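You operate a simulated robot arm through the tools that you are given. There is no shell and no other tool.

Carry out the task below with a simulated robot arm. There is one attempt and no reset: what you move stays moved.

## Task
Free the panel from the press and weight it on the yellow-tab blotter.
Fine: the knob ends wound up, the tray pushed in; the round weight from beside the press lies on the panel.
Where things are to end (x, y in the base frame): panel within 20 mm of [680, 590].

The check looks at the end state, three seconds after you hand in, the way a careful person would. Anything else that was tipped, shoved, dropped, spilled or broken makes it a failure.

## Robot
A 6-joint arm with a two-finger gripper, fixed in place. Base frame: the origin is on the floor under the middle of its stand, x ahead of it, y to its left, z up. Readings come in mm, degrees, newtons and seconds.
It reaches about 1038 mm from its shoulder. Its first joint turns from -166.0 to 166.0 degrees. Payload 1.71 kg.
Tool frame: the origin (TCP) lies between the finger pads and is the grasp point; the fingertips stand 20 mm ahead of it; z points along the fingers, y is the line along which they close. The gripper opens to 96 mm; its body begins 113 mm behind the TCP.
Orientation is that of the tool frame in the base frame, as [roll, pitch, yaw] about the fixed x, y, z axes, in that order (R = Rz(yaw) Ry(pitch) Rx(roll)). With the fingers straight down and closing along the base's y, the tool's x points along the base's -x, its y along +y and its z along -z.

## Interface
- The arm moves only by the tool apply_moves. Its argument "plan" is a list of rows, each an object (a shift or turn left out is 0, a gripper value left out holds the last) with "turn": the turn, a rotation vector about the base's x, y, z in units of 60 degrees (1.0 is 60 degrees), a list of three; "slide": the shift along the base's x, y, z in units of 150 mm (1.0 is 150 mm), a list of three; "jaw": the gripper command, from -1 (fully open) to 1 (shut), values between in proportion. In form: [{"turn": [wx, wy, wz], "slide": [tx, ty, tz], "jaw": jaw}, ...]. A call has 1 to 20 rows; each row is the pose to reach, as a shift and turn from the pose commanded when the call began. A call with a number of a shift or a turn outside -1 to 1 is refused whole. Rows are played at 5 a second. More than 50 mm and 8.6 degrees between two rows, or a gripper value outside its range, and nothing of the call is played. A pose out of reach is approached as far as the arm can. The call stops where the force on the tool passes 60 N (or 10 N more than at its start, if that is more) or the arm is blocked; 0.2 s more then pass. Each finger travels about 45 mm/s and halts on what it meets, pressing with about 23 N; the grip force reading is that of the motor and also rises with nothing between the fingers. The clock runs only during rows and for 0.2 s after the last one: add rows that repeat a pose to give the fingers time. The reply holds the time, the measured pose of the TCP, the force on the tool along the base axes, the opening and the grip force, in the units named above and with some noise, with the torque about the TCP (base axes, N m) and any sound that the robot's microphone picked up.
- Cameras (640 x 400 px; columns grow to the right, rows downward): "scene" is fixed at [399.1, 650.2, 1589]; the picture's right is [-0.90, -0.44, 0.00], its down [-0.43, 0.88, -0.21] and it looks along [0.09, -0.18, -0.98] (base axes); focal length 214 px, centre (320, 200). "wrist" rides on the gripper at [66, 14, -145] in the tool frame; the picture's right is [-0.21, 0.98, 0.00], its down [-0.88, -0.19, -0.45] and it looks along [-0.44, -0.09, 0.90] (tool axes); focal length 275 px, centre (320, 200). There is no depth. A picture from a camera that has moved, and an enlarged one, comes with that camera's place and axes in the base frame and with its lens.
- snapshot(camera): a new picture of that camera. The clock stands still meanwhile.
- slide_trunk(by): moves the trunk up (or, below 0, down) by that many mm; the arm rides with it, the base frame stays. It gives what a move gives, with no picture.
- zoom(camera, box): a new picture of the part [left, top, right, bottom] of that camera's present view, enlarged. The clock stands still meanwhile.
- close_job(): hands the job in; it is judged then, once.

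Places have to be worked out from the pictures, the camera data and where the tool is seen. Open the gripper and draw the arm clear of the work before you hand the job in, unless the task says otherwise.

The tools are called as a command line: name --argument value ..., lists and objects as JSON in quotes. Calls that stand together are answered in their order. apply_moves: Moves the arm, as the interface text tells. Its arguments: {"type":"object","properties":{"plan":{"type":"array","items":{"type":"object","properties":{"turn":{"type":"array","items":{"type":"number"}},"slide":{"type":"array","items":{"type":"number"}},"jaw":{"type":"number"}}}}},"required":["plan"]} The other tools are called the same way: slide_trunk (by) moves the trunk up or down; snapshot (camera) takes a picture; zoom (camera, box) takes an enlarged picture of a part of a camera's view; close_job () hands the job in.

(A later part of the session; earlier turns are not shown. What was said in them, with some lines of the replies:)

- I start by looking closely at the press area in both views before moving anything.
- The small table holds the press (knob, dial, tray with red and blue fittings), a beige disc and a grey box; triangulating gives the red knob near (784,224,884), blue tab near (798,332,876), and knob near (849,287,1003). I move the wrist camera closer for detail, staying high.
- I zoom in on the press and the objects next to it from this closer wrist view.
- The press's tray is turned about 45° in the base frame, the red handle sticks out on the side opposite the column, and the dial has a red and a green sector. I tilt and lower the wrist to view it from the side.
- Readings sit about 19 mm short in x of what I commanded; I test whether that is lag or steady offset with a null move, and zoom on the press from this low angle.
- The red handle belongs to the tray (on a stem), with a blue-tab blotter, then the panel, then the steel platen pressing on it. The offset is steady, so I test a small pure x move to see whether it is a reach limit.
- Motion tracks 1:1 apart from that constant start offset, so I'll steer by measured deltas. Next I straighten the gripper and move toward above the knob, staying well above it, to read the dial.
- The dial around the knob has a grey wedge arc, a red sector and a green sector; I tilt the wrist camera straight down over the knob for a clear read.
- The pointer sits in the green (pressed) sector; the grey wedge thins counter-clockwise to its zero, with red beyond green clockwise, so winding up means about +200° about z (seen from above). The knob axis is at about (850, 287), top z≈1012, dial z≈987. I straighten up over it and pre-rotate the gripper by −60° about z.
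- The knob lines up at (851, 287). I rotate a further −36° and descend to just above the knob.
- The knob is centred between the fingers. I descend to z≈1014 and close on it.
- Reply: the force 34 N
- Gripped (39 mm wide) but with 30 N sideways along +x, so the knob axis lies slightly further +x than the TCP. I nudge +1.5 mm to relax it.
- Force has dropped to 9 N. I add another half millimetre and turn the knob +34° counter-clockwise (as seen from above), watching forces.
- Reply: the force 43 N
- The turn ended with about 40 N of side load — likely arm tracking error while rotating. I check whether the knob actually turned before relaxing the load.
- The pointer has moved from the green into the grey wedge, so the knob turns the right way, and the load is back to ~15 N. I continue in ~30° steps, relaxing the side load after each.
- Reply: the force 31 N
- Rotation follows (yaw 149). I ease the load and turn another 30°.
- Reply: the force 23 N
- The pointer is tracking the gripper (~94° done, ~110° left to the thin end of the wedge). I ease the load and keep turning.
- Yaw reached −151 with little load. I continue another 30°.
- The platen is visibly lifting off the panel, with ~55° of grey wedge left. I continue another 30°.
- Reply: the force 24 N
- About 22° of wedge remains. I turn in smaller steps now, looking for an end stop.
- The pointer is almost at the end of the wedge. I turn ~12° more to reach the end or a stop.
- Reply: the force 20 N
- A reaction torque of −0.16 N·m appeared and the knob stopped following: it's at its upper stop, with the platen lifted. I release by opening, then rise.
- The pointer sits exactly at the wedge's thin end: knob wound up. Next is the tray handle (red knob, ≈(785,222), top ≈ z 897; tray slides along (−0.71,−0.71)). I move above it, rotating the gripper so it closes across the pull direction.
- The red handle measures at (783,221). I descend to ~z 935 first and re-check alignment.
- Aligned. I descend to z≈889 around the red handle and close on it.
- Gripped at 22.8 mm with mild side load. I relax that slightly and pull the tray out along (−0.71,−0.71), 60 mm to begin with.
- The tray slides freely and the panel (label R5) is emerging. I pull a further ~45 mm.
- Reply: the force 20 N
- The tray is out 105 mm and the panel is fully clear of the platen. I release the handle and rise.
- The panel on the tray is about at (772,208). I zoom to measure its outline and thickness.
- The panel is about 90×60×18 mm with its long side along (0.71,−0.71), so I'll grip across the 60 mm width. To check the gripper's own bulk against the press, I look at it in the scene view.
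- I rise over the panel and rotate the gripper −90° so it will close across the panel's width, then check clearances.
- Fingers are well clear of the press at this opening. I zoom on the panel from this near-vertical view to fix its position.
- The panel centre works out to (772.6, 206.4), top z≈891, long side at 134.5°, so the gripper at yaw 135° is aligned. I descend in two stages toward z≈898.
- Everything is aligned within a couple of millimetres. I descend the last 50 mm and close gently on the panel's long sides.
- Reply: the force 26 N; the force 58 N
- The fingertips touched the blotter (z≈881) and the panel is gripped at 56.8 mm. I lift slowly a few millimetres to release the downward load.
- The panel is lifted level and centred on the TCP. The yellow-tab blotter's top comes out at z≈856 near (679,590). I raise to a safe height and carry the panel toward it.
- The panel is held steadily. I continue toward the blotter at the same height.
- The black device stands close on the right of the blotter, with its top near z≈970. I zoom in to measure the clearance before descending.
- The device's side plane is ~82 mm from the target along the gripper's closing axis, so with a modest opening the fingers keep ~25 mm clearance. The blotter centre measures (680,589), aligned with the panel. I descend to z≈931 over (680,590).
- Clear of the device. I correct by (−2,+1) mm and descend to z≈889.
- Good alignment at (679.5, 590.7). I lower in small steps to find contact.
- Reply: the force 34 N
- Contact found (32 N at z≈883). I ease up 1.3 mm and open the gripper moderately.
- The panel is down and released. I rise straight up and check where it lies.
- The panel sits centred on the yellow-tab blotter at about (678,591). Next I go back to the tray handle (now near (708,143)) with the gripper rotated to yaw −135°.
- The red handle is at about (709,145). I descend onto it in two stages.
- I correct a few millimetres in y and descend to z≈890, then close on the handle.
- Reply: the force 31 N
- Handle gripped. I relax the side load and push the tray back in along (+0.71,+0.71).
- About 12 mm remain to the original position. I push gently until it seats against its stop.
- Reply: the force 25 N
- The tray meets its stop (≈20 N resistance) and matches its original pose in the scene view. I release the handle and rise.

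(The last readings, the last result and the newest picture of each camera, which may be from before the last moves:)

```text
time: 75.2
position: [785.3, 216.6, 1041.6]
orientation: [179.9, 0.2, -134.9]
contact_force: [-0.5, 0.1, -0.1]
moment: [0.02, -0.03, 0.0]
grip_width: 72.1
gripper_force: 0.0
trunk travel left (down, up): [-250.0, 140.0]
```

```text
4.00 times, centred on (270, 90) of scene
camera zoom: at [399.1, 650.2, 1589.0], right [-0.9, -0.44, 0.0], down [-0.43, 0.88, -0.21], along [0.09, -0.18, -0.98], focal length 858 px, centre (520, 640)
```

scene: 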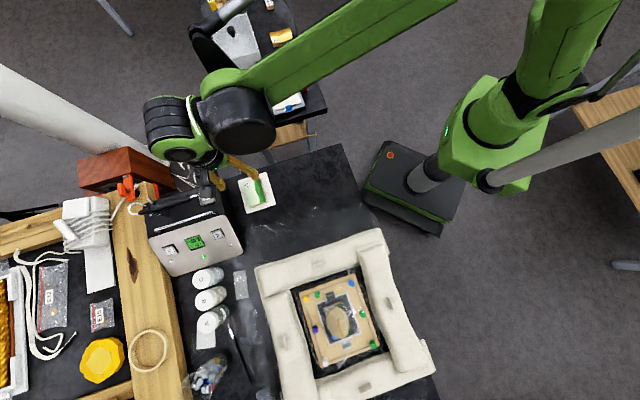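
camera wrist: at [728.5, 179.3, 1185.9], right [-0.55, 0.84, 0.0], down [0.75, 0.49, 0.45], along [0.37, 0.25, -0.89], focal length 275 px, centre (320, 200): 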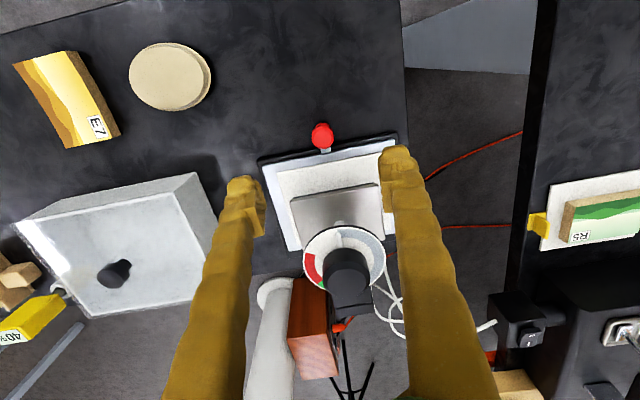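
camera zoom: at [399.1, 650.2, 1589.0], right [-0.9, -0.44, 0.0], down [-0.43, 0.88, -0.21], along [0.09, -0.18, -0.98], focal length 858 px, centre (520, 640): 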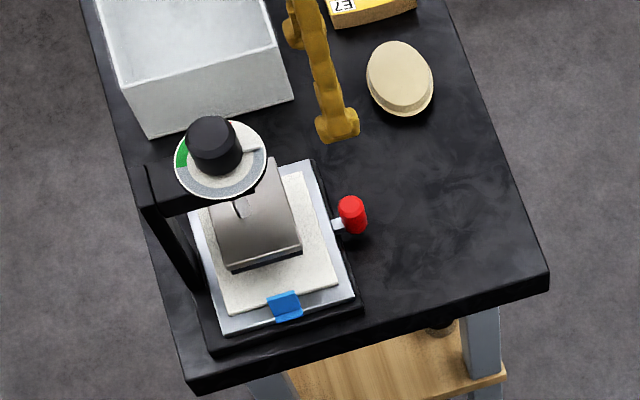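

Tray in, pointer still at the end of the wedge. Next is the round weight near (818,66): I move above it and rotate to yaw 135°, where the fingers have the most free room.

apply_moves --plan '[{"slide": [0.0, -0.14, 0.1], "turn": [0, 0, -0.14], "jaw": -1}, {"slide": [0.03, -0.28, 0.2], "turn": [0, 0, -0.28], "jaw": -1}, {"slide": [0.06, -0.42, 0.2], "turn": [0, 0, -0.42], "jaw": -1}, {"slide": [0.1, -0.56, 0.2], "turn": [0, 0, -0.56], "jaw": -1}, {"slide": [0.14, -0.7, 0.2], "turn": [0, 0, -0.7], "jaw": -1}, {"slide": [0.18, -0.84, 0.2], "turn": [0, 0, -0.84], "jaw": -1}, {"slide": [0.22, -1.0, 0.2], "turn": [0, 0, -0.98], "jaw": -1}, {"slide": [0.22, -1.0, 0.2], "turn": [0, 0, -0.98], "jaw": -1}]'

apply_moves --plan '[{"turn": [0, 0, -0.14], "jaw": -1}, {"turn": [0, 0, -0.28], "jaw": -1}, {"turn": [0, 0, -0.42], "jaw": -1}, {"turn": [0, 0, -0.52], "jaw": -1}, {"turn": [0, 0, -0.52], "jaw": -1}]'

snapshot --camera "wrist"

zoom --camera "wrist" --box '[220, 40, 420, 200]'

```text
time: 77.0
position: [818.1, 68.1, 1070.6]
orientation: [180.0, 0.2, 166.2]
contact_force: [0.4, 0.1, -0.2]
moment: [-0.01, 0.04, -0.03]
grip_width: 95.9
gripper_force: 0.0
trunk travel left (down, up): [-250.0, 140.0]
```

```text
time: 78.2
position: [817.0, 68.9, 1070.1]
orientation: [180.0, 0.1, 135.0]
contact_force: [0.8, -1.2, 0.9]
moment: [0.01, 0.03, 0.02]
grip_width: 95.9
gripper_force: 0.2
trunk travel left (down, up): [-250.0, 140.0]
```

```text
taken
camera wrist: at [780.4, 125.4, 1215.1], right [0.84, 0.55, 0.0], down [0.49, -0.75, 0.45], along [0.24, -0.37, -0.89], focal length 275 px, centre (320, 200)
```

wrist: 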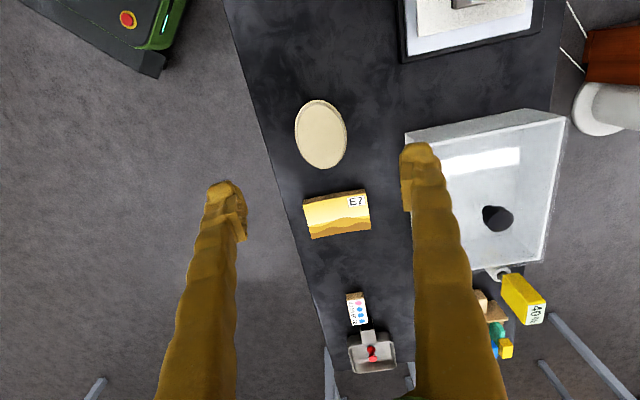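

```text
2.50 times, centred on (320, 120) of wrist
camera zoom: at [780.4, 125.4, 1215.1], right [0.84, 0.55, 0.0], down [0.49, -0.75, 0.45], along [0.24, -0.37, -0.89], focal length 688 px, centre (320, 400)
```

zoom: 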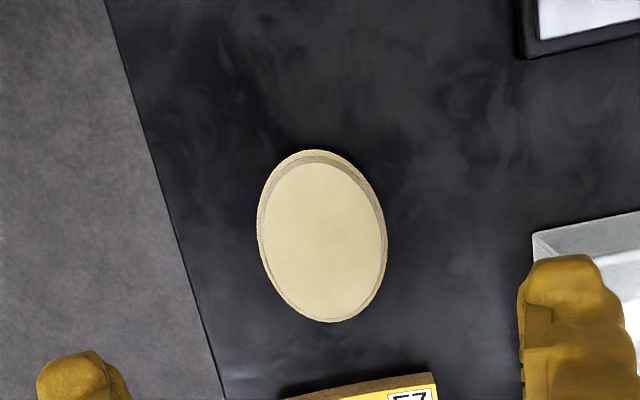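

The beige piece looks oval from here. Before committing I inspect it and the other objects beside the press more closely to be sure which is "the round weight".

zoom --camera "wrist" --box '[270, 80, 420, 250]'

zoom --camera "wrist" --box '[320, 240, 560, 400]'

zoom --camera "scene" --box '[190, 0, 310, 80]'

```text
2.35 times, centred on (345, 165) of wrist
camera zoom: at [780.4, 125.4, 1215.1], right [0.84, 0.55, 0.0], down [0.49, -0.75, 0.45], along [0.24, -0.37, -0.89], focal length 648 px, centre (261, 282)
```

zoom: 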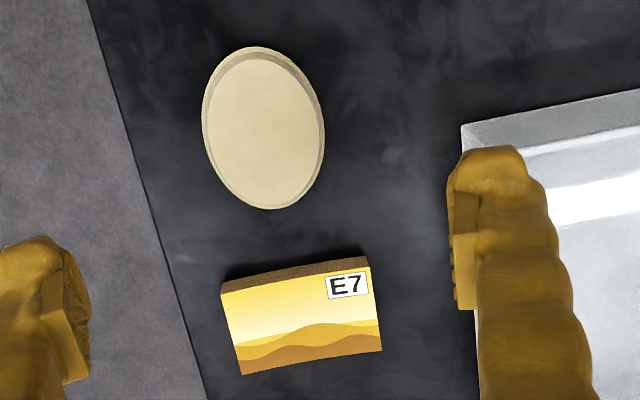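

```text
2.50 times, centred on (440, 320) of wrist
camera zoom: at [780.4, 125.4, 1215.1], right [0.84, 0.55, 0.0], down [0.49, -0.75, 0.45], along [0.24, -0.37, -0.89], focal length 688 px, centre (20, -100)
```

zoom: 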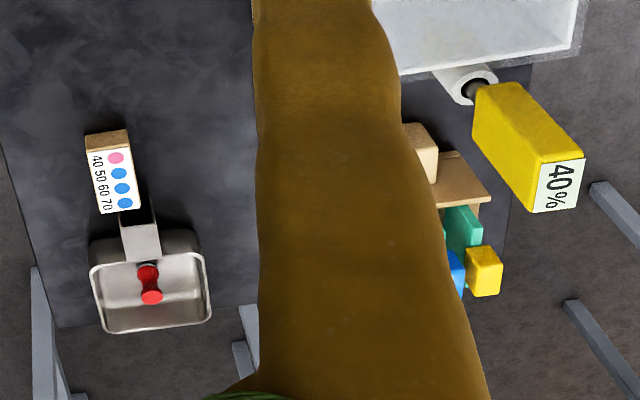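

```text
5.00 times, centred on (250, 40) of scene
camera zoom: at [399.1, 650.2, 1589.0], right [-0.9, -0.44, 0.0], down [-0.43, 0.88, -0.21], along [0.09, -0.18, -0.98], focal length 1072 px, centre (670, 1000)
```

zoom: 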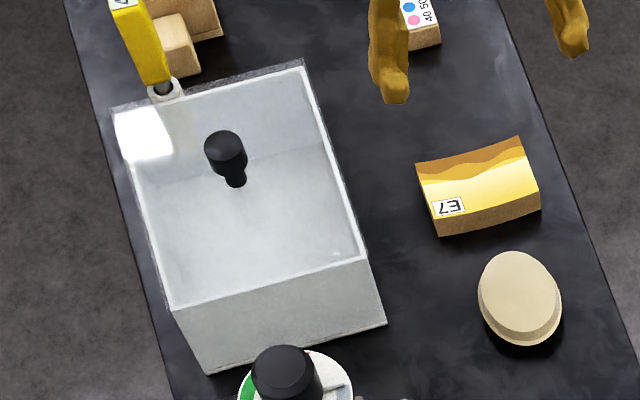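

The only candidate beside the press is this beige weight: an oval (~82×65 mm) with its long axis along (0.71,−0.71), centre ≈ (825.5, 58), top ≈ z 877. Yaw 135° closes across its 65 mm side. I descend to z≈930 above it.

apply_moves --plan '[{"slide": [0.03, -0.035, -0.15], "jaw": -1}, {"slide": [0.057, -0.073, -0.4], "jaw": -1}, {"slide": [0.057, -0.073, -0.65], "jaw": -1}, {"slide": [0.057, -0.073, -0.93], "jaw": -1}, {"slide": [0.057, -0.073, -0.93], "jaw": -1}]'

snapshot --camera "wrist"

zoom --camera "wrist" --box '[220, 60, 420, 220]'

zoom --camera "scene" --box '[220, 20, 340, 100]'

```text
time: 79.4
position: [825.5, 57.6, 932.0]
orientation: [-179.9, 0.2, 135.1]
contact_force: [0.0, -0.1, -0.1]
moment: [0.0, 0.03, 0.01]
grip_width: 95.8
gripper_force: 0.0
trunk travel left (down, up): [-250.0, 140.0]
```

```text
taken
camera wrist: at [788.0, 114.8, 1076.0], right [0.84, 0.55, 0.0], down [0.49, -0.75, 0.45], along [0.24, -0.37, -0.89], focal length 275 px, centre (320, 200)
```

wrist: 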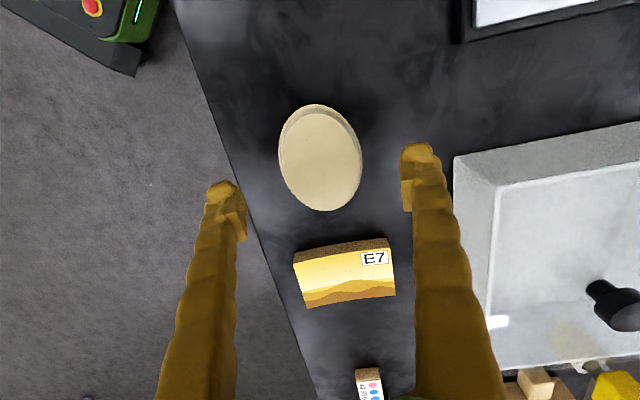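

```text
2.50 times, centred on (320, 140) of wrist
camera zoom: at [788.0, 114.8, 1076.0], right [0.84, 0.55, 0.0], down [0.49, -0.75, 0.45], along [0.24, -0.37, -0.89], focal length 688 px, centre (320, 350)
```

zoom: 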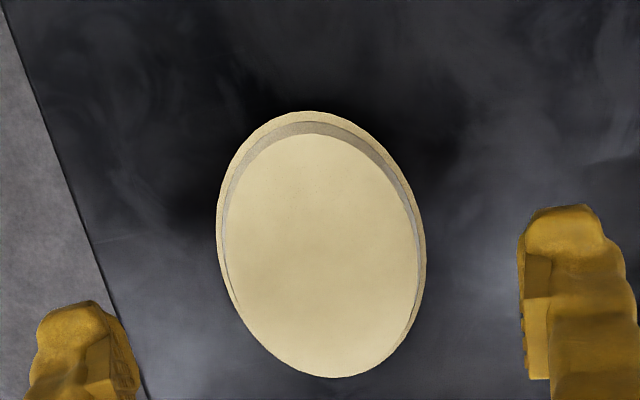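

```text
5.00 times, centred on (280, 60) of scene
camera zoom: at [399.1, 650.2, 1589.0], right [-0.9, -0.44, 0.0], down [-0.43, 0.88, -0.21], along [0.09, -0.18, -0.98], focal length 1072 px, centre (520, 900)
```

zoom: 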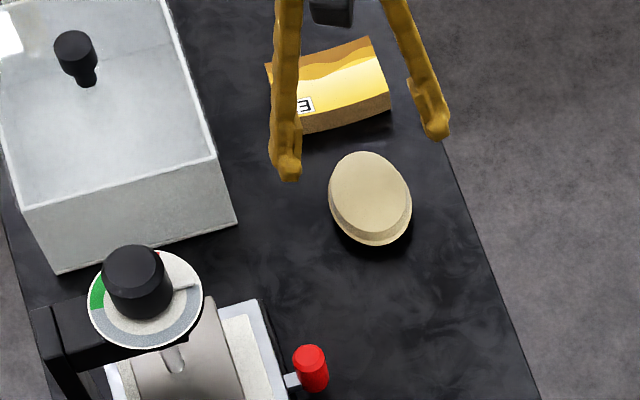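

Centred within ~1 mm. I descend to z≈890 (fingertips ≈870), then look.

apply_moves --plan '[{"slide": [0.002, 0.006, -0.1], "jaw": -1}, {"slide": [0.002, 0.006, -0.2], "jaw": -1}, {"slide": [0.002, 0.006, -0.27], "jaw": -1}, {"slide": [0.002, 0.006, -0.27], "jaw": -1}]'

snapshot --camera "wrist"

zoom --camera "scene" --box '[240, 30, 330, 90]'

```text
time: 80.4
position: [825.5, 59.0, 890.5]
orientation: [-180.0, 0.2, 135.0]
contact_force: [0.0, 0.0, -0.8]
moment: [-0.02, 0.05, 0.03]
grip_width: 96.2
gripper_force: 0.0
trunk travel left (down, up): [-250.0, 140.0]
```

```text
taken
camera wrist: at [788.8, 115.3, 1036.3], right [0.84, 0.55, 0.0], down [0.49, -0.75, 0.45], along [0.24, -0.37, -0.89], focal length 275 px, centre (320, 200)
```

wrist: 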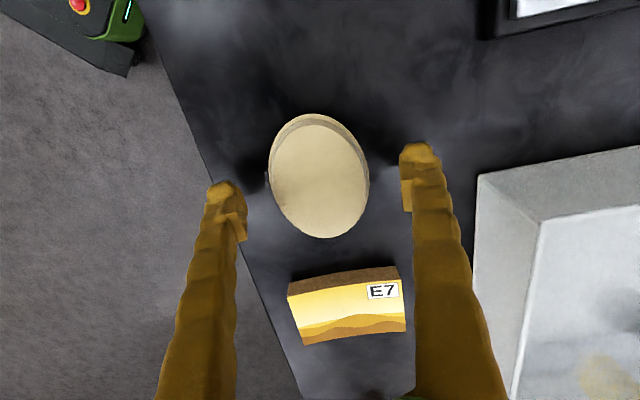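

```text
6.67 times, centred on (285, 60) of scene
camera zoom: at [399.1, 650.2, 1589.0], right [-0.9, -0.44, 0.0], down [-0.43, 0.88, -0.21], along [0.09, -0.18, -0.98], focal length 1430 px, centre (553, 1133)
```

zoom: 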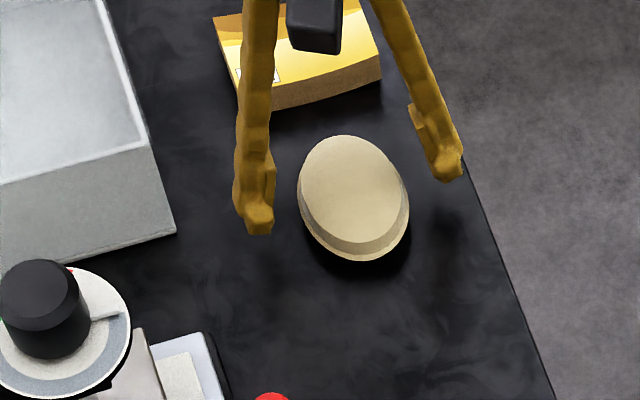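

No contact yet. I lower another 12 mm in small rows (fingertips → ≈858), watching for table contact.

apply_moves --plan '[{"slide": [0, 0, -0.02], "jaw": -1}, {"slide": [0, 0, -0.04], "jaw": -1}, {"slide": [0, 0, -0.06], "jaw": -1}, {"slide": [0, 0, -0.08], "jaw": -1}, {"slide": [0, 0, -0.08], "jaw": -1}]'

zoom --camera "scene" --box '[240, 30, 330, 90]'

zoom --camera "wrist" --box '[200, 90, 440, 260]'

```text
time: 81.6
position: [826.1, 59.7, 878.6]
orientation: [-179.9, 0.2, 135.0]
contact_force: [0.1, -0.5, -0.1]
moment: [0.0, -0.03, 0.01]
grip_width: 95.9
gripper_force: 0.1
trunk travel left (down, up): [-250.0, 140.0]
```

```text
6.67 times, centred on (285, 60) of scene
camera zoom: at [399.1, 650.2, 1589.0], right [-0.9, -0.44, 0.0], down [-0.43, 0.88, -0.21], along [0.09, -0.18, -0.98], focal length 1430 px, centre (553, 1133)
```

zoom: 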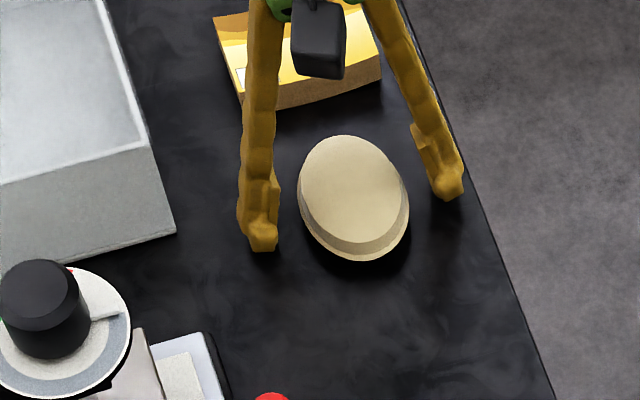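

```text
2.35 times, centred on (320, 175) of wrist
camera zoom: at [789.0, 115.3, 1023.5], right [0.84, 0.55, 0.0], down [0.49, -0.75, 0.45], along [0.24, -0.37, -0.89], focal length 648 px, centre (320, 259)
```

zoom: 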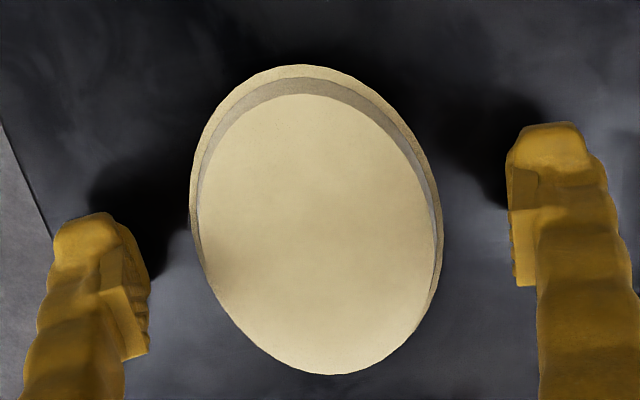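

Still no table contact with fingertips at ≈859, which is below the weight's widest rim (≈z 868). I close on it here.

apply_moves --plan '[{"jaw": -0.7}, {"jaw": -0.5}, {"jaw": -0.38}, {"jaw": -0.3}, {"jaw": 0}, {"jaw": 1}, {"jaw": 1}, {"jaw": 1}]'

zoom --camera "wrist" --box '[200, 90, 440, 260]'

zoom --camera "scene" --box '[240, 30, 330, 90]'

```text
time: 83.4
position: [826.6, 60.2, 878.2]
orientation: [-180.0, 0.2, 135.1]
contact_force: [3.8, 2.0, 7.2]
moment: [0.05, -0.09, 0.01]
grip_width: 59.2
gripper_force: 22.8
trunk travel left (down, up): [-250.0, 140.0]
```

```text
2.35 times, centred on (320, 175) of wrist
camera zoom: at [788.9, 115.5, 1023.8], right [0.84, 0.55, 0.0], down [0.49, -0.75, 0.45], along [0.25, -0.37, -0.89], focal length 648 px, centre (320, 259)
```

zoom: 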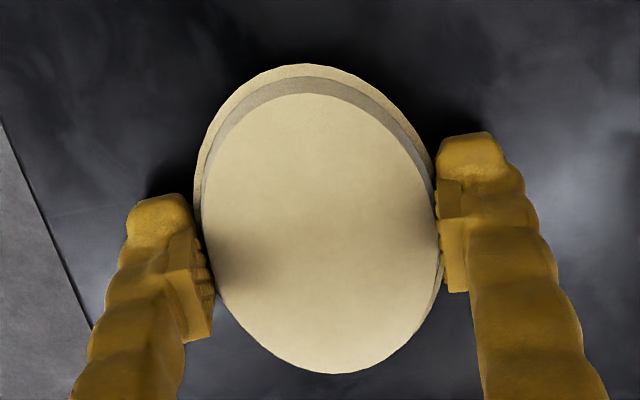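

```text
6.67 times, centred on (285, 60) of scene
camera zoom: at [399.1, 650.2, 1589.0], right [-0.9, -0.44, 0.0], down [-0.43, 0.88, -0.21], along [0.09, -0.18, -0.98], focal length 1430 px, centre (553, 1133)
```

zoom: 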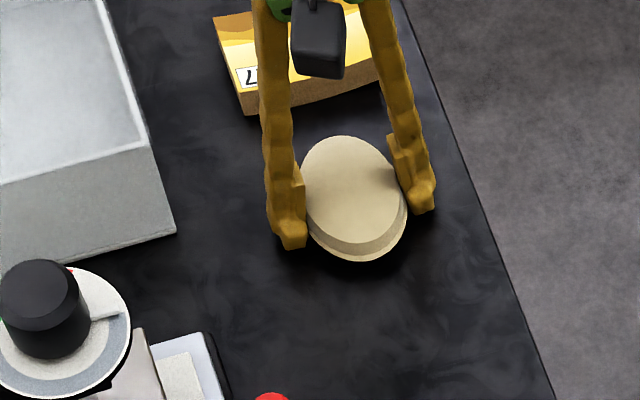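

Gripped at 59.2 mm, centred on the weight. I lift slowly and check it holds.

apply_moves --plan '[{"slide": [0, 0, 0.02]}, {"slide": [0, 0, 0.05]}, {"slide": [0, 0, 0.1]}, {"slide": [0, 0, 0.16]}, {"slide": [0, 0, 0.16]}]'

zoom --camera "wrist" --box '[200, 90, 440, 260]'

zoom --camera "scene" --box '[240, 30, 330, 90]'

```text
time: 84.6
position: [827.9, 59.7, 902.8]
orientation: [179.9, 0.3, 135.0]
contact_force: [0.9, 0.4, -3.0]
moment: [0.02, 0.01, -0.01]
grip_width: 58.8
gripper_force: 22.8
trunk travel left (down, up): [-250.0, 140.0]
```

```text
2.35 times, centred on (320, 175) of wrist
camera zoom: at [789.8, 114.6, 1047.7], right [0.84, 0.55, 0.0], down [0.49, -0.75, 0.45], along [0.24, -0.37, -0.89], focal length 648 px, centre (320, 259)
```

zoom: 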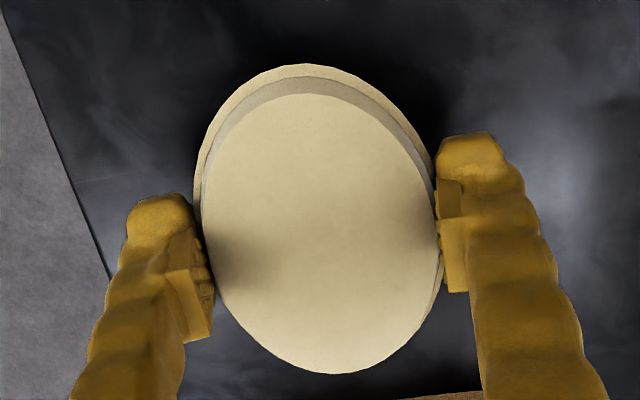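

```text
6.67 times, centred on (285, 60) of scene
camera zoom: at [399.1, 650.2, 1589.0], right [-0.9, -0.44, 0.0], down [-0.43, 0.88, -0.21], along [0.09, -0.18, -0.98], focal length 1430 px, centre (553, 1133)
```

zoom: 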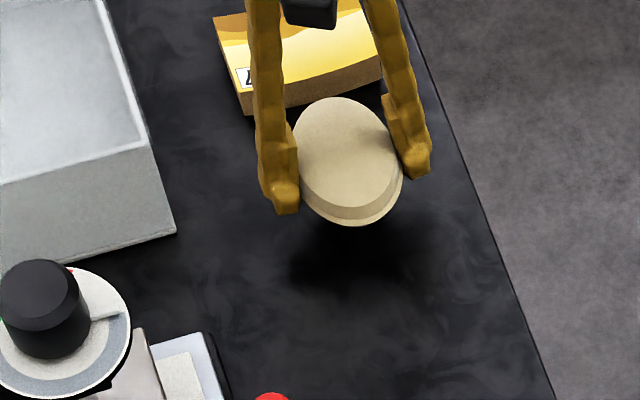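

The weight (≈3 N) is held firmly and level. I raise it well above the press and carry it toward the panel on the blotter.

apply_moves --plan '[{"slide": [0, 0, 0.25]}, {"slide": [0, 0, 0.5]}, {"slide": [0, 0, 0.75]}, {"slide": [-0.05, 0, 1.0]}, {"slide": [-0.15, 0.1, 1.0]}, {"slide": [-0.25, 0.2, 1.0]}, {"slide": [-0.25, 0.2, 1.0]}]'

apply_moves --plan '[{"slide": [-0.1, 0.2, 0.2]}, {"slide": [-0.2, 0.4, 0.3]}, {"slide": [-0.3, 0.6, 0.3]}, {"slide": [-0.35, 0.8, 0.3]}, {"slide": [-0.4, 1.0, 0.3]}, {"slide": [-0.4, 1.0, 0.3]}]'

apply_moves --plan '[{"slide": [-0.05, 0.2, 0]}, {"slide": [-0.1, 0.4, 0]}, {"slide": [-0.15, 0.6, 0]}, {"slide": [-0.2, 0.8, 0]}, {"slide": [-0.24, 1.0, 0]}, {"slide": [-0.24, 1.0, 0]}]'

snapshot --camera "scene"

```text
time: 86.2
position: [790.4, 90.5, 1052.5]
orientation: [-179.9, 0.2, 135.0]
contact_force: [-0.4, -0.3, -3.1]
moment: [0.01, -0.02, 0.05]
grip_width: 58.7
gripper_force: 22.8
trunk travel left (down, up): [-250.0, 140.0]
```

```text
time: 87.6
position: [729.5, 241.4, 1097.1]
orientation: [-180.0, 0.1, 135.0]
contact_force: [-0.5, -0.2, -3.3]
moment: [-0.06, 0.0, 0.01]
grip_width: 58.6
gripper_force: 22.9
trunk travel left (down, up): [-250.0, 140.0]
```

```text
time: 89.0
position: [692.3, 390.9, 1097.2]
orientation: [180.0, 0.2, 135.1]
contact_force: [0.0, 0.9, -3.3]
moment: [-0.04, -0.01, -0.02]
grip_width: 58.4
gripper_force: 23.1
trunk travel left (down, up): [-250.0, 140.0]
```

```text
taken
```

scene: 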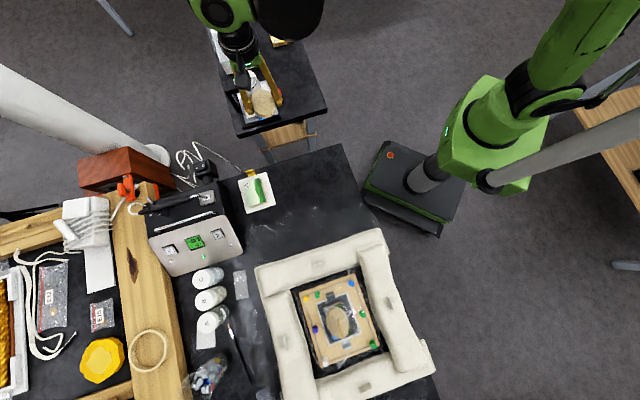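

The grip width has crept from 59.2 to 58.4 mm, so I check the weight for slip.

zoom --camera "wrist" --box '[200, 90, 440, 260]'

zoom --camera "scene" --box '[210, 50, 310, 130]'

```text
2.35 times, centred on (320, 175) of wrist
camera zoom: at [655.9, 446.7, 1242.5], right [0.84, 0.55, 0.0], down [0.49, -0.75, 0.45], along [0.24, -0.37, -0.89], focal length 648 px, centre (320, 259)
```

zoom: 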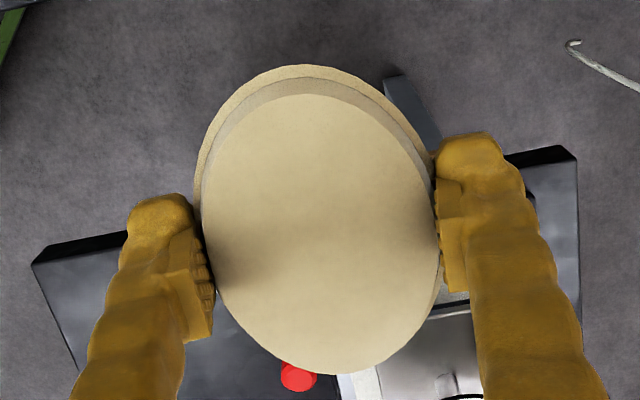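

```text
5.00 times, centred on (260, 90) of scene
camera zoom: at [399.1, 650.2, 1589.0], right [-0.9, -0.44, 0.0], down [-0.43, 0.88, -0.21], along [0.09, -0.18, -0.98], focal length 1072 px, centre (620, 750)
```

zoom: 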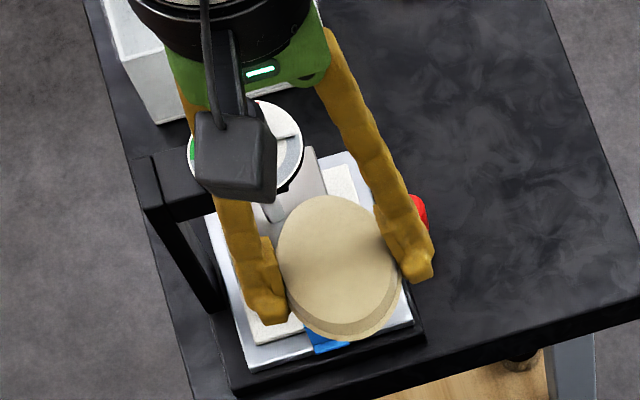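

No visible slip. I continue to above the panel.

apply_moves --plan '[{"slide": [-0.02, 0.2, 0]}, {"slide": [-0.04, 0.4, 0]}, {"slide": [-0.06, 0.6, 0]}, {"slide": [-0.08, 0.8, 0]}, {"slide": [-0.09, 1.0, 0]}, {"slide": [-0.09, 1.0, 0]}]'

apply_moves --plan '[{"slide": [0, 0.17, 0]}, {"slide": [0, 0.335, 0]}, {"slide": [0, 0.335, -0.2]}, {"slide": [0, 0.335, -0.4]}, {"slide": [0, 0.335, -0.4]}]'

snapshot --camera "wrist"

zoom --camera "scene" --box '[180, 130, 320, 240]'

```text
time: 90.4
position: [678.8, 539.0, 1096.4]
orientation: [180.0, 0.2, 135.1]
contact_force: [-0.2, -0.3, -3.1]
moment: [-0.07, 0.0, 0.0]
grip_width: 58.7
gripper_force: 23.1
trunk travel left (down, up): [-250.0, 140.0]
```

```text
time: 91.6
position: [680.8, 591.2, 1036.0]
orientation: [-180.0, 0.2, 135.1]
contact_force: [0.0, -0.5, -2.8]
moment: [0.0, 0.03, -0.02]
grip_width: 58.4
gripper_force: 23.3
trunk travel left (down, up): [-250.0, 140.0]
```

```text
taken
camera wrist: at [642.9, 646.8, 1182.7], right [0.84, 0.55, 0.0], down [0.49, -0.75, 0.45], along [0.24, -0.37, -0.89], focal length 275 px, centre (320, 200)
```

wrist: 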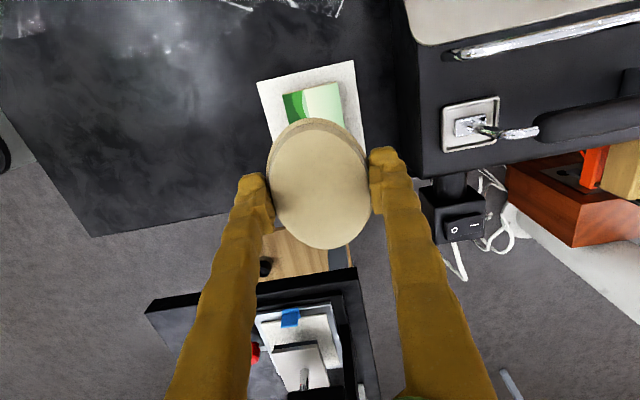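

```text
3.64 times, centred on (250, 185) of scene
camera zoom: at [399.1, 650.2, 1589.0], right [-0.9, -0.44, 0.0], down [-0.43, 0.88, -0.21], along [0.09, -0.18, -0.98], focal length 780 px, centre (574, 254)
```

zoom: 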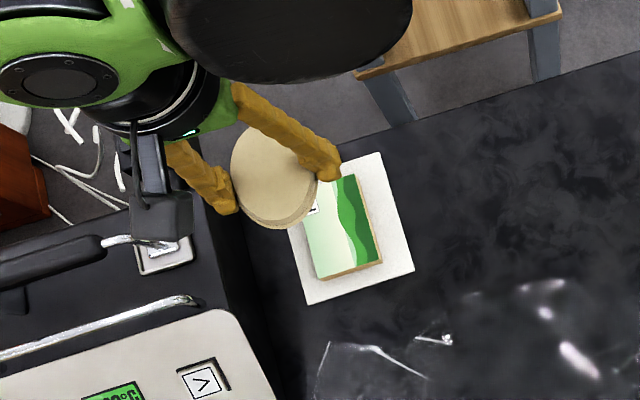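

Weight is above the panel. I descend to z≈936, still clear of the panel, with a small x correction.

apply_moves --plan '[{"slide": [-0.015, 0, -0.2]}, {"slide": [-0.015, 0, -0.4]}, {"slide": [-0.015, 0, -0.6]}, {"slide": [-0.015, 0, -0.67]}, {"slide": [-0.015, 0, -0.67]}]'

snapshot --camera "wrist"

zoom --camera "scene" --box '[190, 140, 310, 230]'

```text
time: 92.8
position: [679.1, 589.6, 936.3]
orientation: [-180.0, 0.2, 135.1]
contact_force: [0.1, -0.4, -3.6]
moment: [0.0, 0.03, 0.01]
grip_width: 58.6
gripper_force: 23.2
trunk travel left (down, up): [-250.0, 140.0]
```

```text
taken
camera wrist: at [640.9, 645.1, 1081.1], right [0.84, 0.55, 0.0], down [0.49, -0.75, 0.45], along [0.24, -0.37, -0.89], focal length 275 px, centre (320, 200)
```

wrist: 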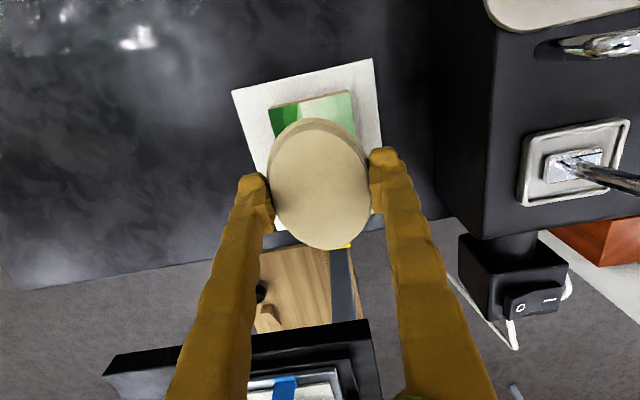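

```text
4.44 times, centred on (250, 185) of scene
camera zoom: at [399.1, 650.2, 1589.0], right [-0.9, -0.44, 0.0], down [-0.43, 0.88, -0.21], along [0.09, -0.18, -0.98], focal length 953 px, centre (631, 267)
```

zoom: 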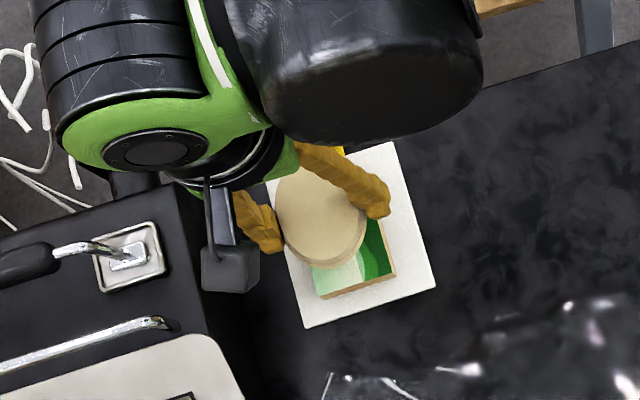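

Alignment looks right. I lower another 18 mm in small rows, watching for contact.

apply_moves --plan '[{"slide": [-0.004, 0.006, -0.03]}, {"slide": [-0.004, 0.006, -0.06]}, {"slide": [-0.004, 0.006, -0.09]}, {"slide": [-0.004, 0.006, -0.12]}, {"slide": [-0.004, 0.006, -0.12]}]'

```text
time: 94.0
position: [677.7, 590.0, 917.6]
orientation: [-179.9, 0.3, 135.0]
contact_force: [-0.4, 0.7, -3.8]
moment: [0.02, 0.02, -0.02]
grip_width: 58.6
gripper_force: 23.2
trunk travel left (down, up): [-250.0, 140.0]
```

No contact yet at z≈918. I continue down in 2 mm rows.

apply_moves --plan '[{"slide": [0, 0, -0.015]}, {"slide": [0, 0, -0.03]}, {"slide": [0, 0, -0.045]}, {"slide": [0, 0, -0.045]}]'

zoom --camera "wrist" --box '[220, 60, 420, 260]'

```text
time: 95.0
position: [677.3, 589.8, 911.7]
orientation: [-179.9, 0.2, 135.1]
contact_force: [-0.2, -0.5, -3.0]
moment: [-0.03, 0.0, 0.03]
grip_width: 58.7
gripper_force: 22.6
trunk travel left (down, up): [-250.0, 140.0]
```

```text
2.00 times, centred on (320, 160) of wrist
camera zoom: at [640.0, 646.5, 1056.1], right [0.84, 0.55, 0.0], down [0.49, -0.75, 0.45], along [0.24, -0.37, -0.89], focal length 551 px, centre (320, 280)
```

zoom: 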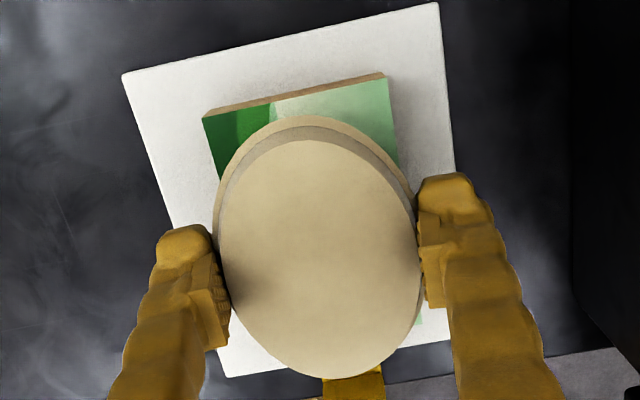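

Still free at z≈912; the weight is centred over the panel within ~3 mm. I continue down slowly.

apply_moves --plan '[{"slide": [0.008, 0.004, -0.012]}, {"slide": [0.008, 0.004, -0.024]}, {"slide": [0.008, 0.004, -0.036]}, {"slide": [0.008, 0.004, -0.036]}]'

```text
time: 96.0
position: [678.0, 590.6, 905.5]
orientation: [-180.0, 0.2, 135.2]
contact_force: [-0.7, 0.7, -3.8]
moment: [0.04, 0.02, 0.01]
grip_width: 58.7
gripper_force: 23.1
trunk travel left (down, up): [-250.0, 140.0]
```

No contact at z≈905.5. I keep lowering in 1.5 mm rows.

apply_moves --plan '[{"slide": [0, 0, -0.01]}, {"slide": [0, 0, -0.02]}, {"slide": [0, 0, -0.02]}]'

zoom --camera "scene" --box '[210, 150, 290, 220]'

zoom --camera "wrist" --box '[220, 60, 420, 260]'

```text
time: 96.8
position: [678.6, 589.9, 903.0]
orientation: [180.0, 0.1, 135.2]
contact_force: [-0.1, -0.4, -3.3]
moment: [0.05, 0.04, 0.01]
grip_width: 58.5
gripper_force: 23.1
trunk travel left (down, up): [-250.0, 140.0]
```

```text
5.71 times, centred on (250, 185) of scene
camera zoom: at [399.1, 650.2, 1589.0], right [-0.9, -0.44, 0.0], down [-0.43, 0.88, -0.21], along [0.09, -0.18, -0.98], focal length 1226 px, centre (720, 286)
```

zoom: 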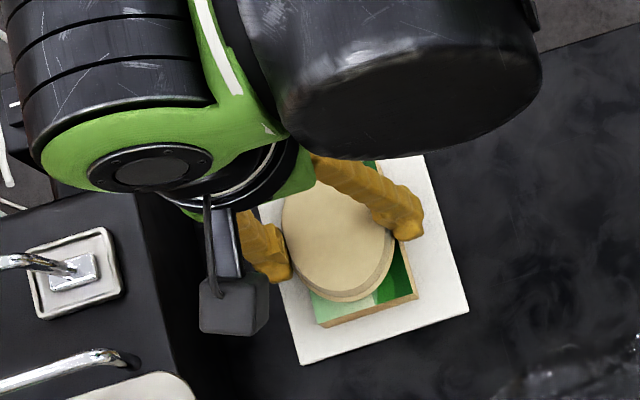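

```text
2.00 times, centred on (320, 160) of wrist
camera zoom: at [640.8, 646.3, 1048.3], right [0.84, 0.55, 0.0], down [0.49, -0.75, 0.45], along [0.24, -0.37, -0.89], focal length 551 px, centre (320, 280)
```

zoom: 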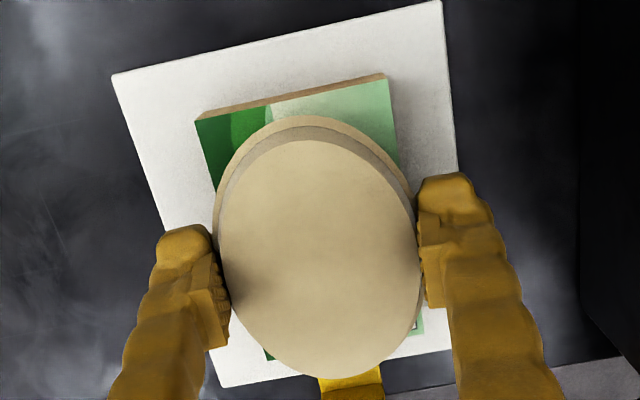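

Still clear at z=903; the panel centre and TCP agree within a millimetre. I keep going in 1 mm rows.

apply_moves --plan '[{"slide": [0, 0, -0.007]}, {"slide": [0, 0, -0.014]}, {"slide": [0, 0, -0.014]}]'

```text
time: 97.6
position: [678.2, 591.4, 901.7]
orientation: [-179.9, 0.2, 135.1]
contact_force: [-0.2, 0.1, -4.3]
moment: [0.01, -0.01, 0.03]
grip_width: 58.2
gripper_force: 23.2
trunk travel left (down, up): [-250.0, 140.0]
```

apply_moves --plan '[{"slide": [0, 0, -0.007]}, {"slide": [0, 0, -0.014]}, {"slide": [0, 0, -0.014]}]'

zoom --camera "scene" --box '[230, 170, 270, 205]'

```text
time: 98.4
position: [677.5, 590.5, 900.3]
orientation: [-180.0, 0.2, 135.1]
contact_force: [-0.2, -0.7, -1.5]
moment: [0.0, 0.01, -0.02]
grip_width: 58.6
gripper_force: 22.9
trunk travel left (down, up): [-250.0, 140.0]
```

```text
11.43 times, centred on (250, 188) of scene
camera zoom: at [399.1, 650.2, 1589.0], right [-0.9, -0.44, 0.0], down [-0.43, 0.88, -0.21], along [0.09, -0.18, -0.98], focal length 2451 px, centre (1120, 343)
```

zoom: 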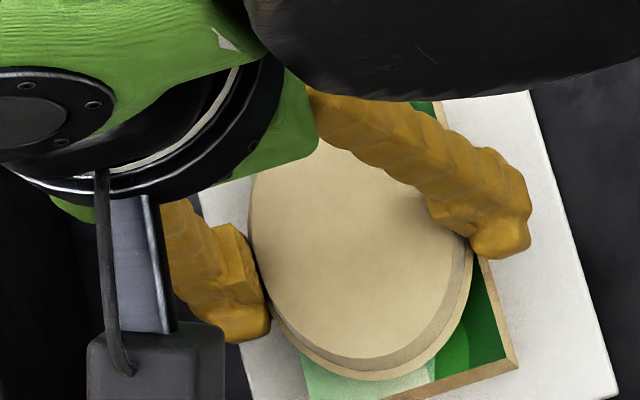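

The weight reading dropped from ~3.5 N to 1.5 N: the weight is just touching down. I lower one more millimetre to confirm.

apply_moves --plan '[{"slide": [0, 0, -0.005]}, {"slide": [0, 0, -0.008]}, {"slide": [0, 0, -0.008]}]'

```text
time: 99.2
position: [677.4, 591.4, 897.6]
orientation: [-180.0, 0.2, 135.1]
contact_force: [2.0, 1.6, 14.9]
moment: [-0.05, -0.03, -0.01]
grip_width: 58.5
gripper_force: 23.0
trunk travel left (down, up): [-250.0, 140.0]
```

Firm contact (≈18 N). I ease up slightly, then open the fingers gently.

apply_moves --plan '[{"slide": [0, 0, 0.005]}, {"slide": [0, 0, 0.005], "jaw": -0.26}, {"slide": [0, 0, 0.005], "jaw": -0.35}, {"slide": [0, 0, 0.005], "jaw": -0.45}, {"slide": [0, 0, 0.005], "jaw": -0.54}, {"slide": [0, 0, 0.005], "jaw": -0.54}, {"slide": [0, 0, 0.005], "jaw": -0.54}]'

zoom --camera "wrist" --box '[220, 60, 420, 260]'

zoom --camera "scene" --box '[210, 150, 290, 220]'

```text
time: 100.8
position: [678.1, 591.4, 898.7]
orientation: [-179.9, 0.2, 135.1]
contact_force: [-0.3, 0.1, 0.0]
moment: [-0.04, 0.01, 0.01]
grip_width: 73.7
gripper_force: 0.0
trunk travel left (down, up): [-250.0, 140.0]
```

```text
2.00 times, centred on (320, 160) of wrist
camera zoom: at [640.2, 647.1, 1043.8], right [0.84, 0.55, 0.0], down [0.49, -0.75, 0.45], along [0.25, -0.37, -0.89], focal length 551 px, centre (320, 280)
```

zoom: 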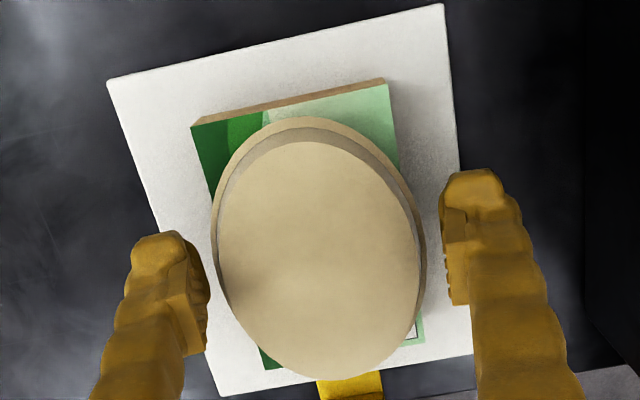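

```text
5.71 times, centred on (250, 185) of scene
camera zoom: at [399.1, 650.2, 1589.0], right [-0.9, -0.44, 0.0], down [-0.43, 0.88, -0.21], along [0.09, -0.18, -0.98], focal length 1226 px, centre (720, 286)
```

zoom: 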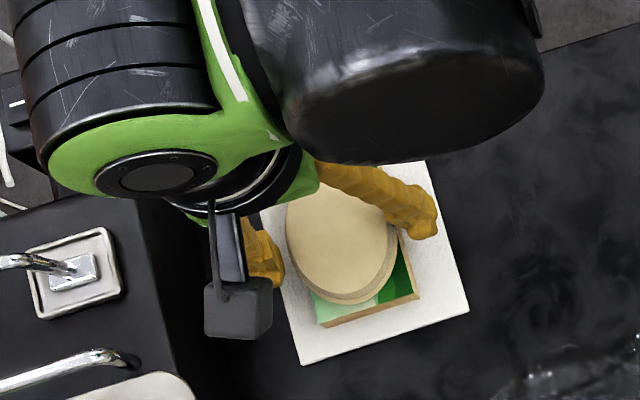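

The weight rests on the panel with the fingers clear on both sides. I rise straight up and inspect.

apply_moves --plan '[{"slide": [0, 0, 0.05]}, {"slide": [0, 0, 0.15]}, {"slide": [0, 0, 0.4]}, {"slide": [0, 0, 0.7]}, {"slide": [0, 0, 1.0]}, {"slide": [0, 0, 1.0]}]'

zoom --camera "wrist" --box '[220, 20, 440, 220]'

zoom --camera "scene" --box '[210, 150, 290, 220]'

```text
time: 102.2
position: [680.2, 592.2, 1050.3]
orientation: [-180.0, 0.2, 135.1]
contact_force: [-0.6, -0.6, -0.6]
moment: [0.05, 0.0, 0.01]
grip_width: 74.0
gripper_force: 0.1
trunk travel left (down, up): [-250.0, 140.0]
```

```text
2.00 times, centred on (330, 120) of wrist
camera zoom: at [642.7, 647.6, 1195.2], right [0.84, 0.55, 0.0], down [0.49, -0.75, 0.45], along [0.25, -0.37, -0.89], focal length 551 px, centre (300, 360)
```

zoom: 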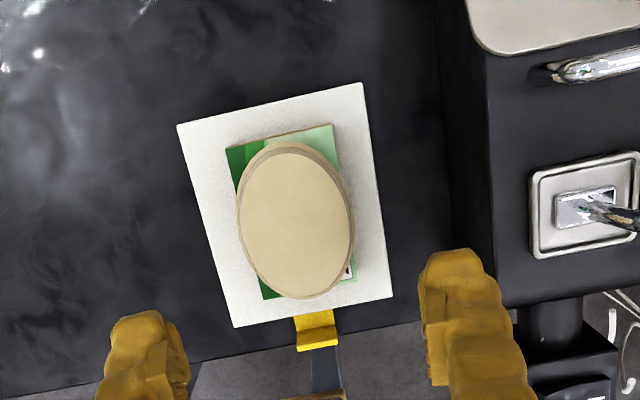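

```text
5.71 times, centred on (250, 185) of scene
camera zoom: at [399.1, 650.2, 1589.0], right [-0.9, -0.44, 0.0], down [-0.43, 0.88, -0.21], along [0.09, -0.18, -0.98], focal length 1226 px, centre (720, 286)
```

zoom: 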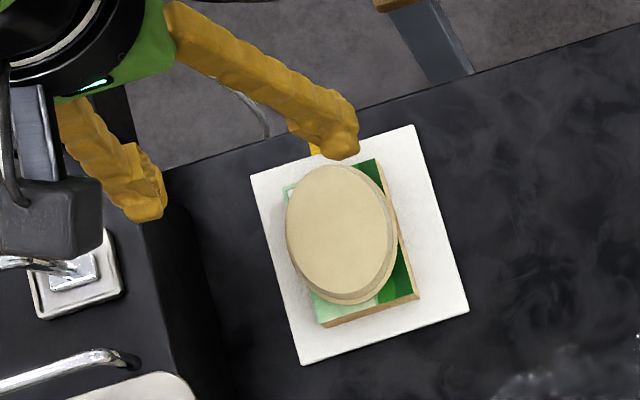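

The weight lies squarely on the panel, which is at about (679,591) on the yellow-tab blotter. I withdraw the arm upward and away toward its starting place.

apply_moves --plan '[{"slide": [0, 0, 0.3]}, {"slide": [0, 0, 0.6]}, {"slide": [0, -0.1, 0.8]}, {"slide": [-0.15, -0.3, 0.9]}, {"slide": [-0.3, -0.5, 0.9]}, {"slide": [-0.45, -0.7, 0.9]}, {"slide": [-0.6, -0.9, 0.9]}, {"slide": [-0.7, -1.0, 0.9]}, {"slide": [-0.7, -1.0, 0.9]}]'

apply_moves --plan '[{"slide": [-0.15, -0.15, 0.1]}, {"slide": [-0.3, -0.3, 0.2]}, {"slide": [-0.45, -0.45, 0.3]}, {"slide": [-0.6, -0.6, 0.4]}, {"slide": [-0.7, -0.75, 0.4], "jaw": -1}, {"slide": [-0.7, -0.75, 0.4], "jaw": -1}, {"slide": [-0.7, -0.75, 0.4], "jaw": -1}]'

snapshot --camera "scene"

zoom --camera "scene" --box '[190, 0, 350, 140]'

zoom --camera "scene" --box '[140, 140, 300, 260]'

```text
time: 104.2
position: [574.2, 441.3, 1184.8]
orientation: [-180.0, 0.2, 135.2]
contact_force: [0.3, 0.0, -0.2]
moment: [-0.03, -0.03, -0.03]
grip_width: 74.1
gripper_force: 0.1
trunk travel left (down, up): [-250.0, 140.0]
```

```text
time: 105.8
position: [469.8, 328.0, 1244.2]
orientation: [-180.0, 0.1, 135.1]
contact_force: [0.1, -0.1, 0.5]
moment: [-0.02, 0.07, 0.02]
grip_width: 96.1
gripper_force: 0.0
trunk travel left (down, up): [-250.0, 140.0]
```

```text
taken
```

scene: 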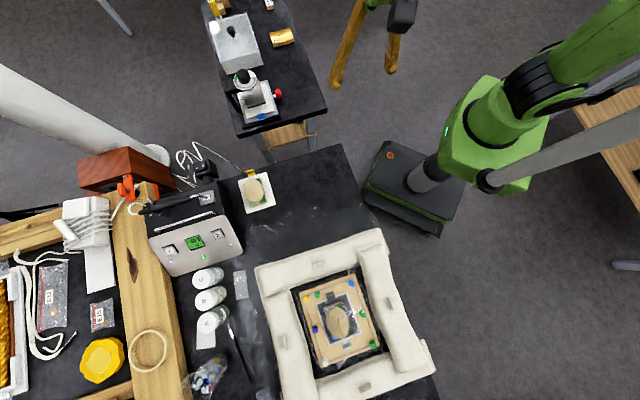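

```text
2.86 times, centred on (270, 70) of scene
camera zoom: at [399.1, 650.2, 1589.0], right [-0.9, -0.44, 0.0], down [-0.43, 0.88, -0.21], along [0.09, -0.18, -0.98], focal length 613 px, centre (463, 571)
```

zoom: 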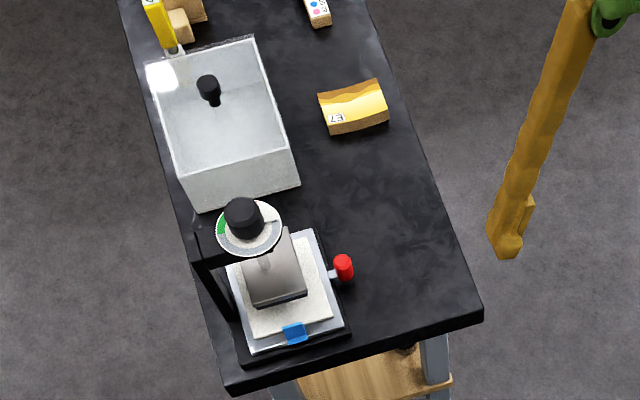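

```text
3.33 times, centred on (220, 200) of scene
camera zoom: at [399.1, 650.2, 1589.0], right [-0.9, -0.44, 0.0], down [-0.43, 0.88, -0.21], along [0.09, -0.18, -0.98], focal length 715 px, centre (653, 200)
```

zoom: 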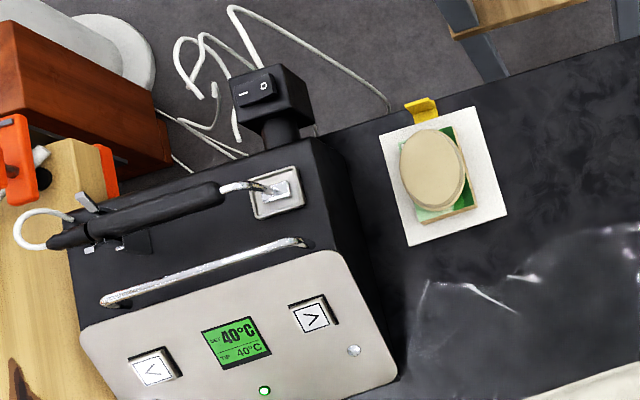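

Final check: the pointer is at the wound-up end and the tray handle and tab are at the same pixels as before it was pulled. The panel lies under the weight on the yellow-tab blotter, the other objects are unmoved, and the arm is clear with the gripper open. I hand the job in.

close_job

```text
The job is handed in.
```

The panel is out of the press and lies on the yellow-tab blotter at about (679, 591), roughly 1 mm from the target. The round weight sits on top of it.

- **Knob:** wound up to its stop, with the pointer at the thin end of the grey wedge on the dial.
- **Tray:** pushed back in to its stop. The handle and tab match their original positions in the scene picture.
- **Weight:** the beige piece beside the press turned out to be slightly oval, but it was the only candidate there. It is centred on the panel to within a few millimetres.
- **Everything else:** nothing else looks moved in the final pictures. The arm is back near its starting place with the gripper open.

The job is handed in; I have not seen the verdict.
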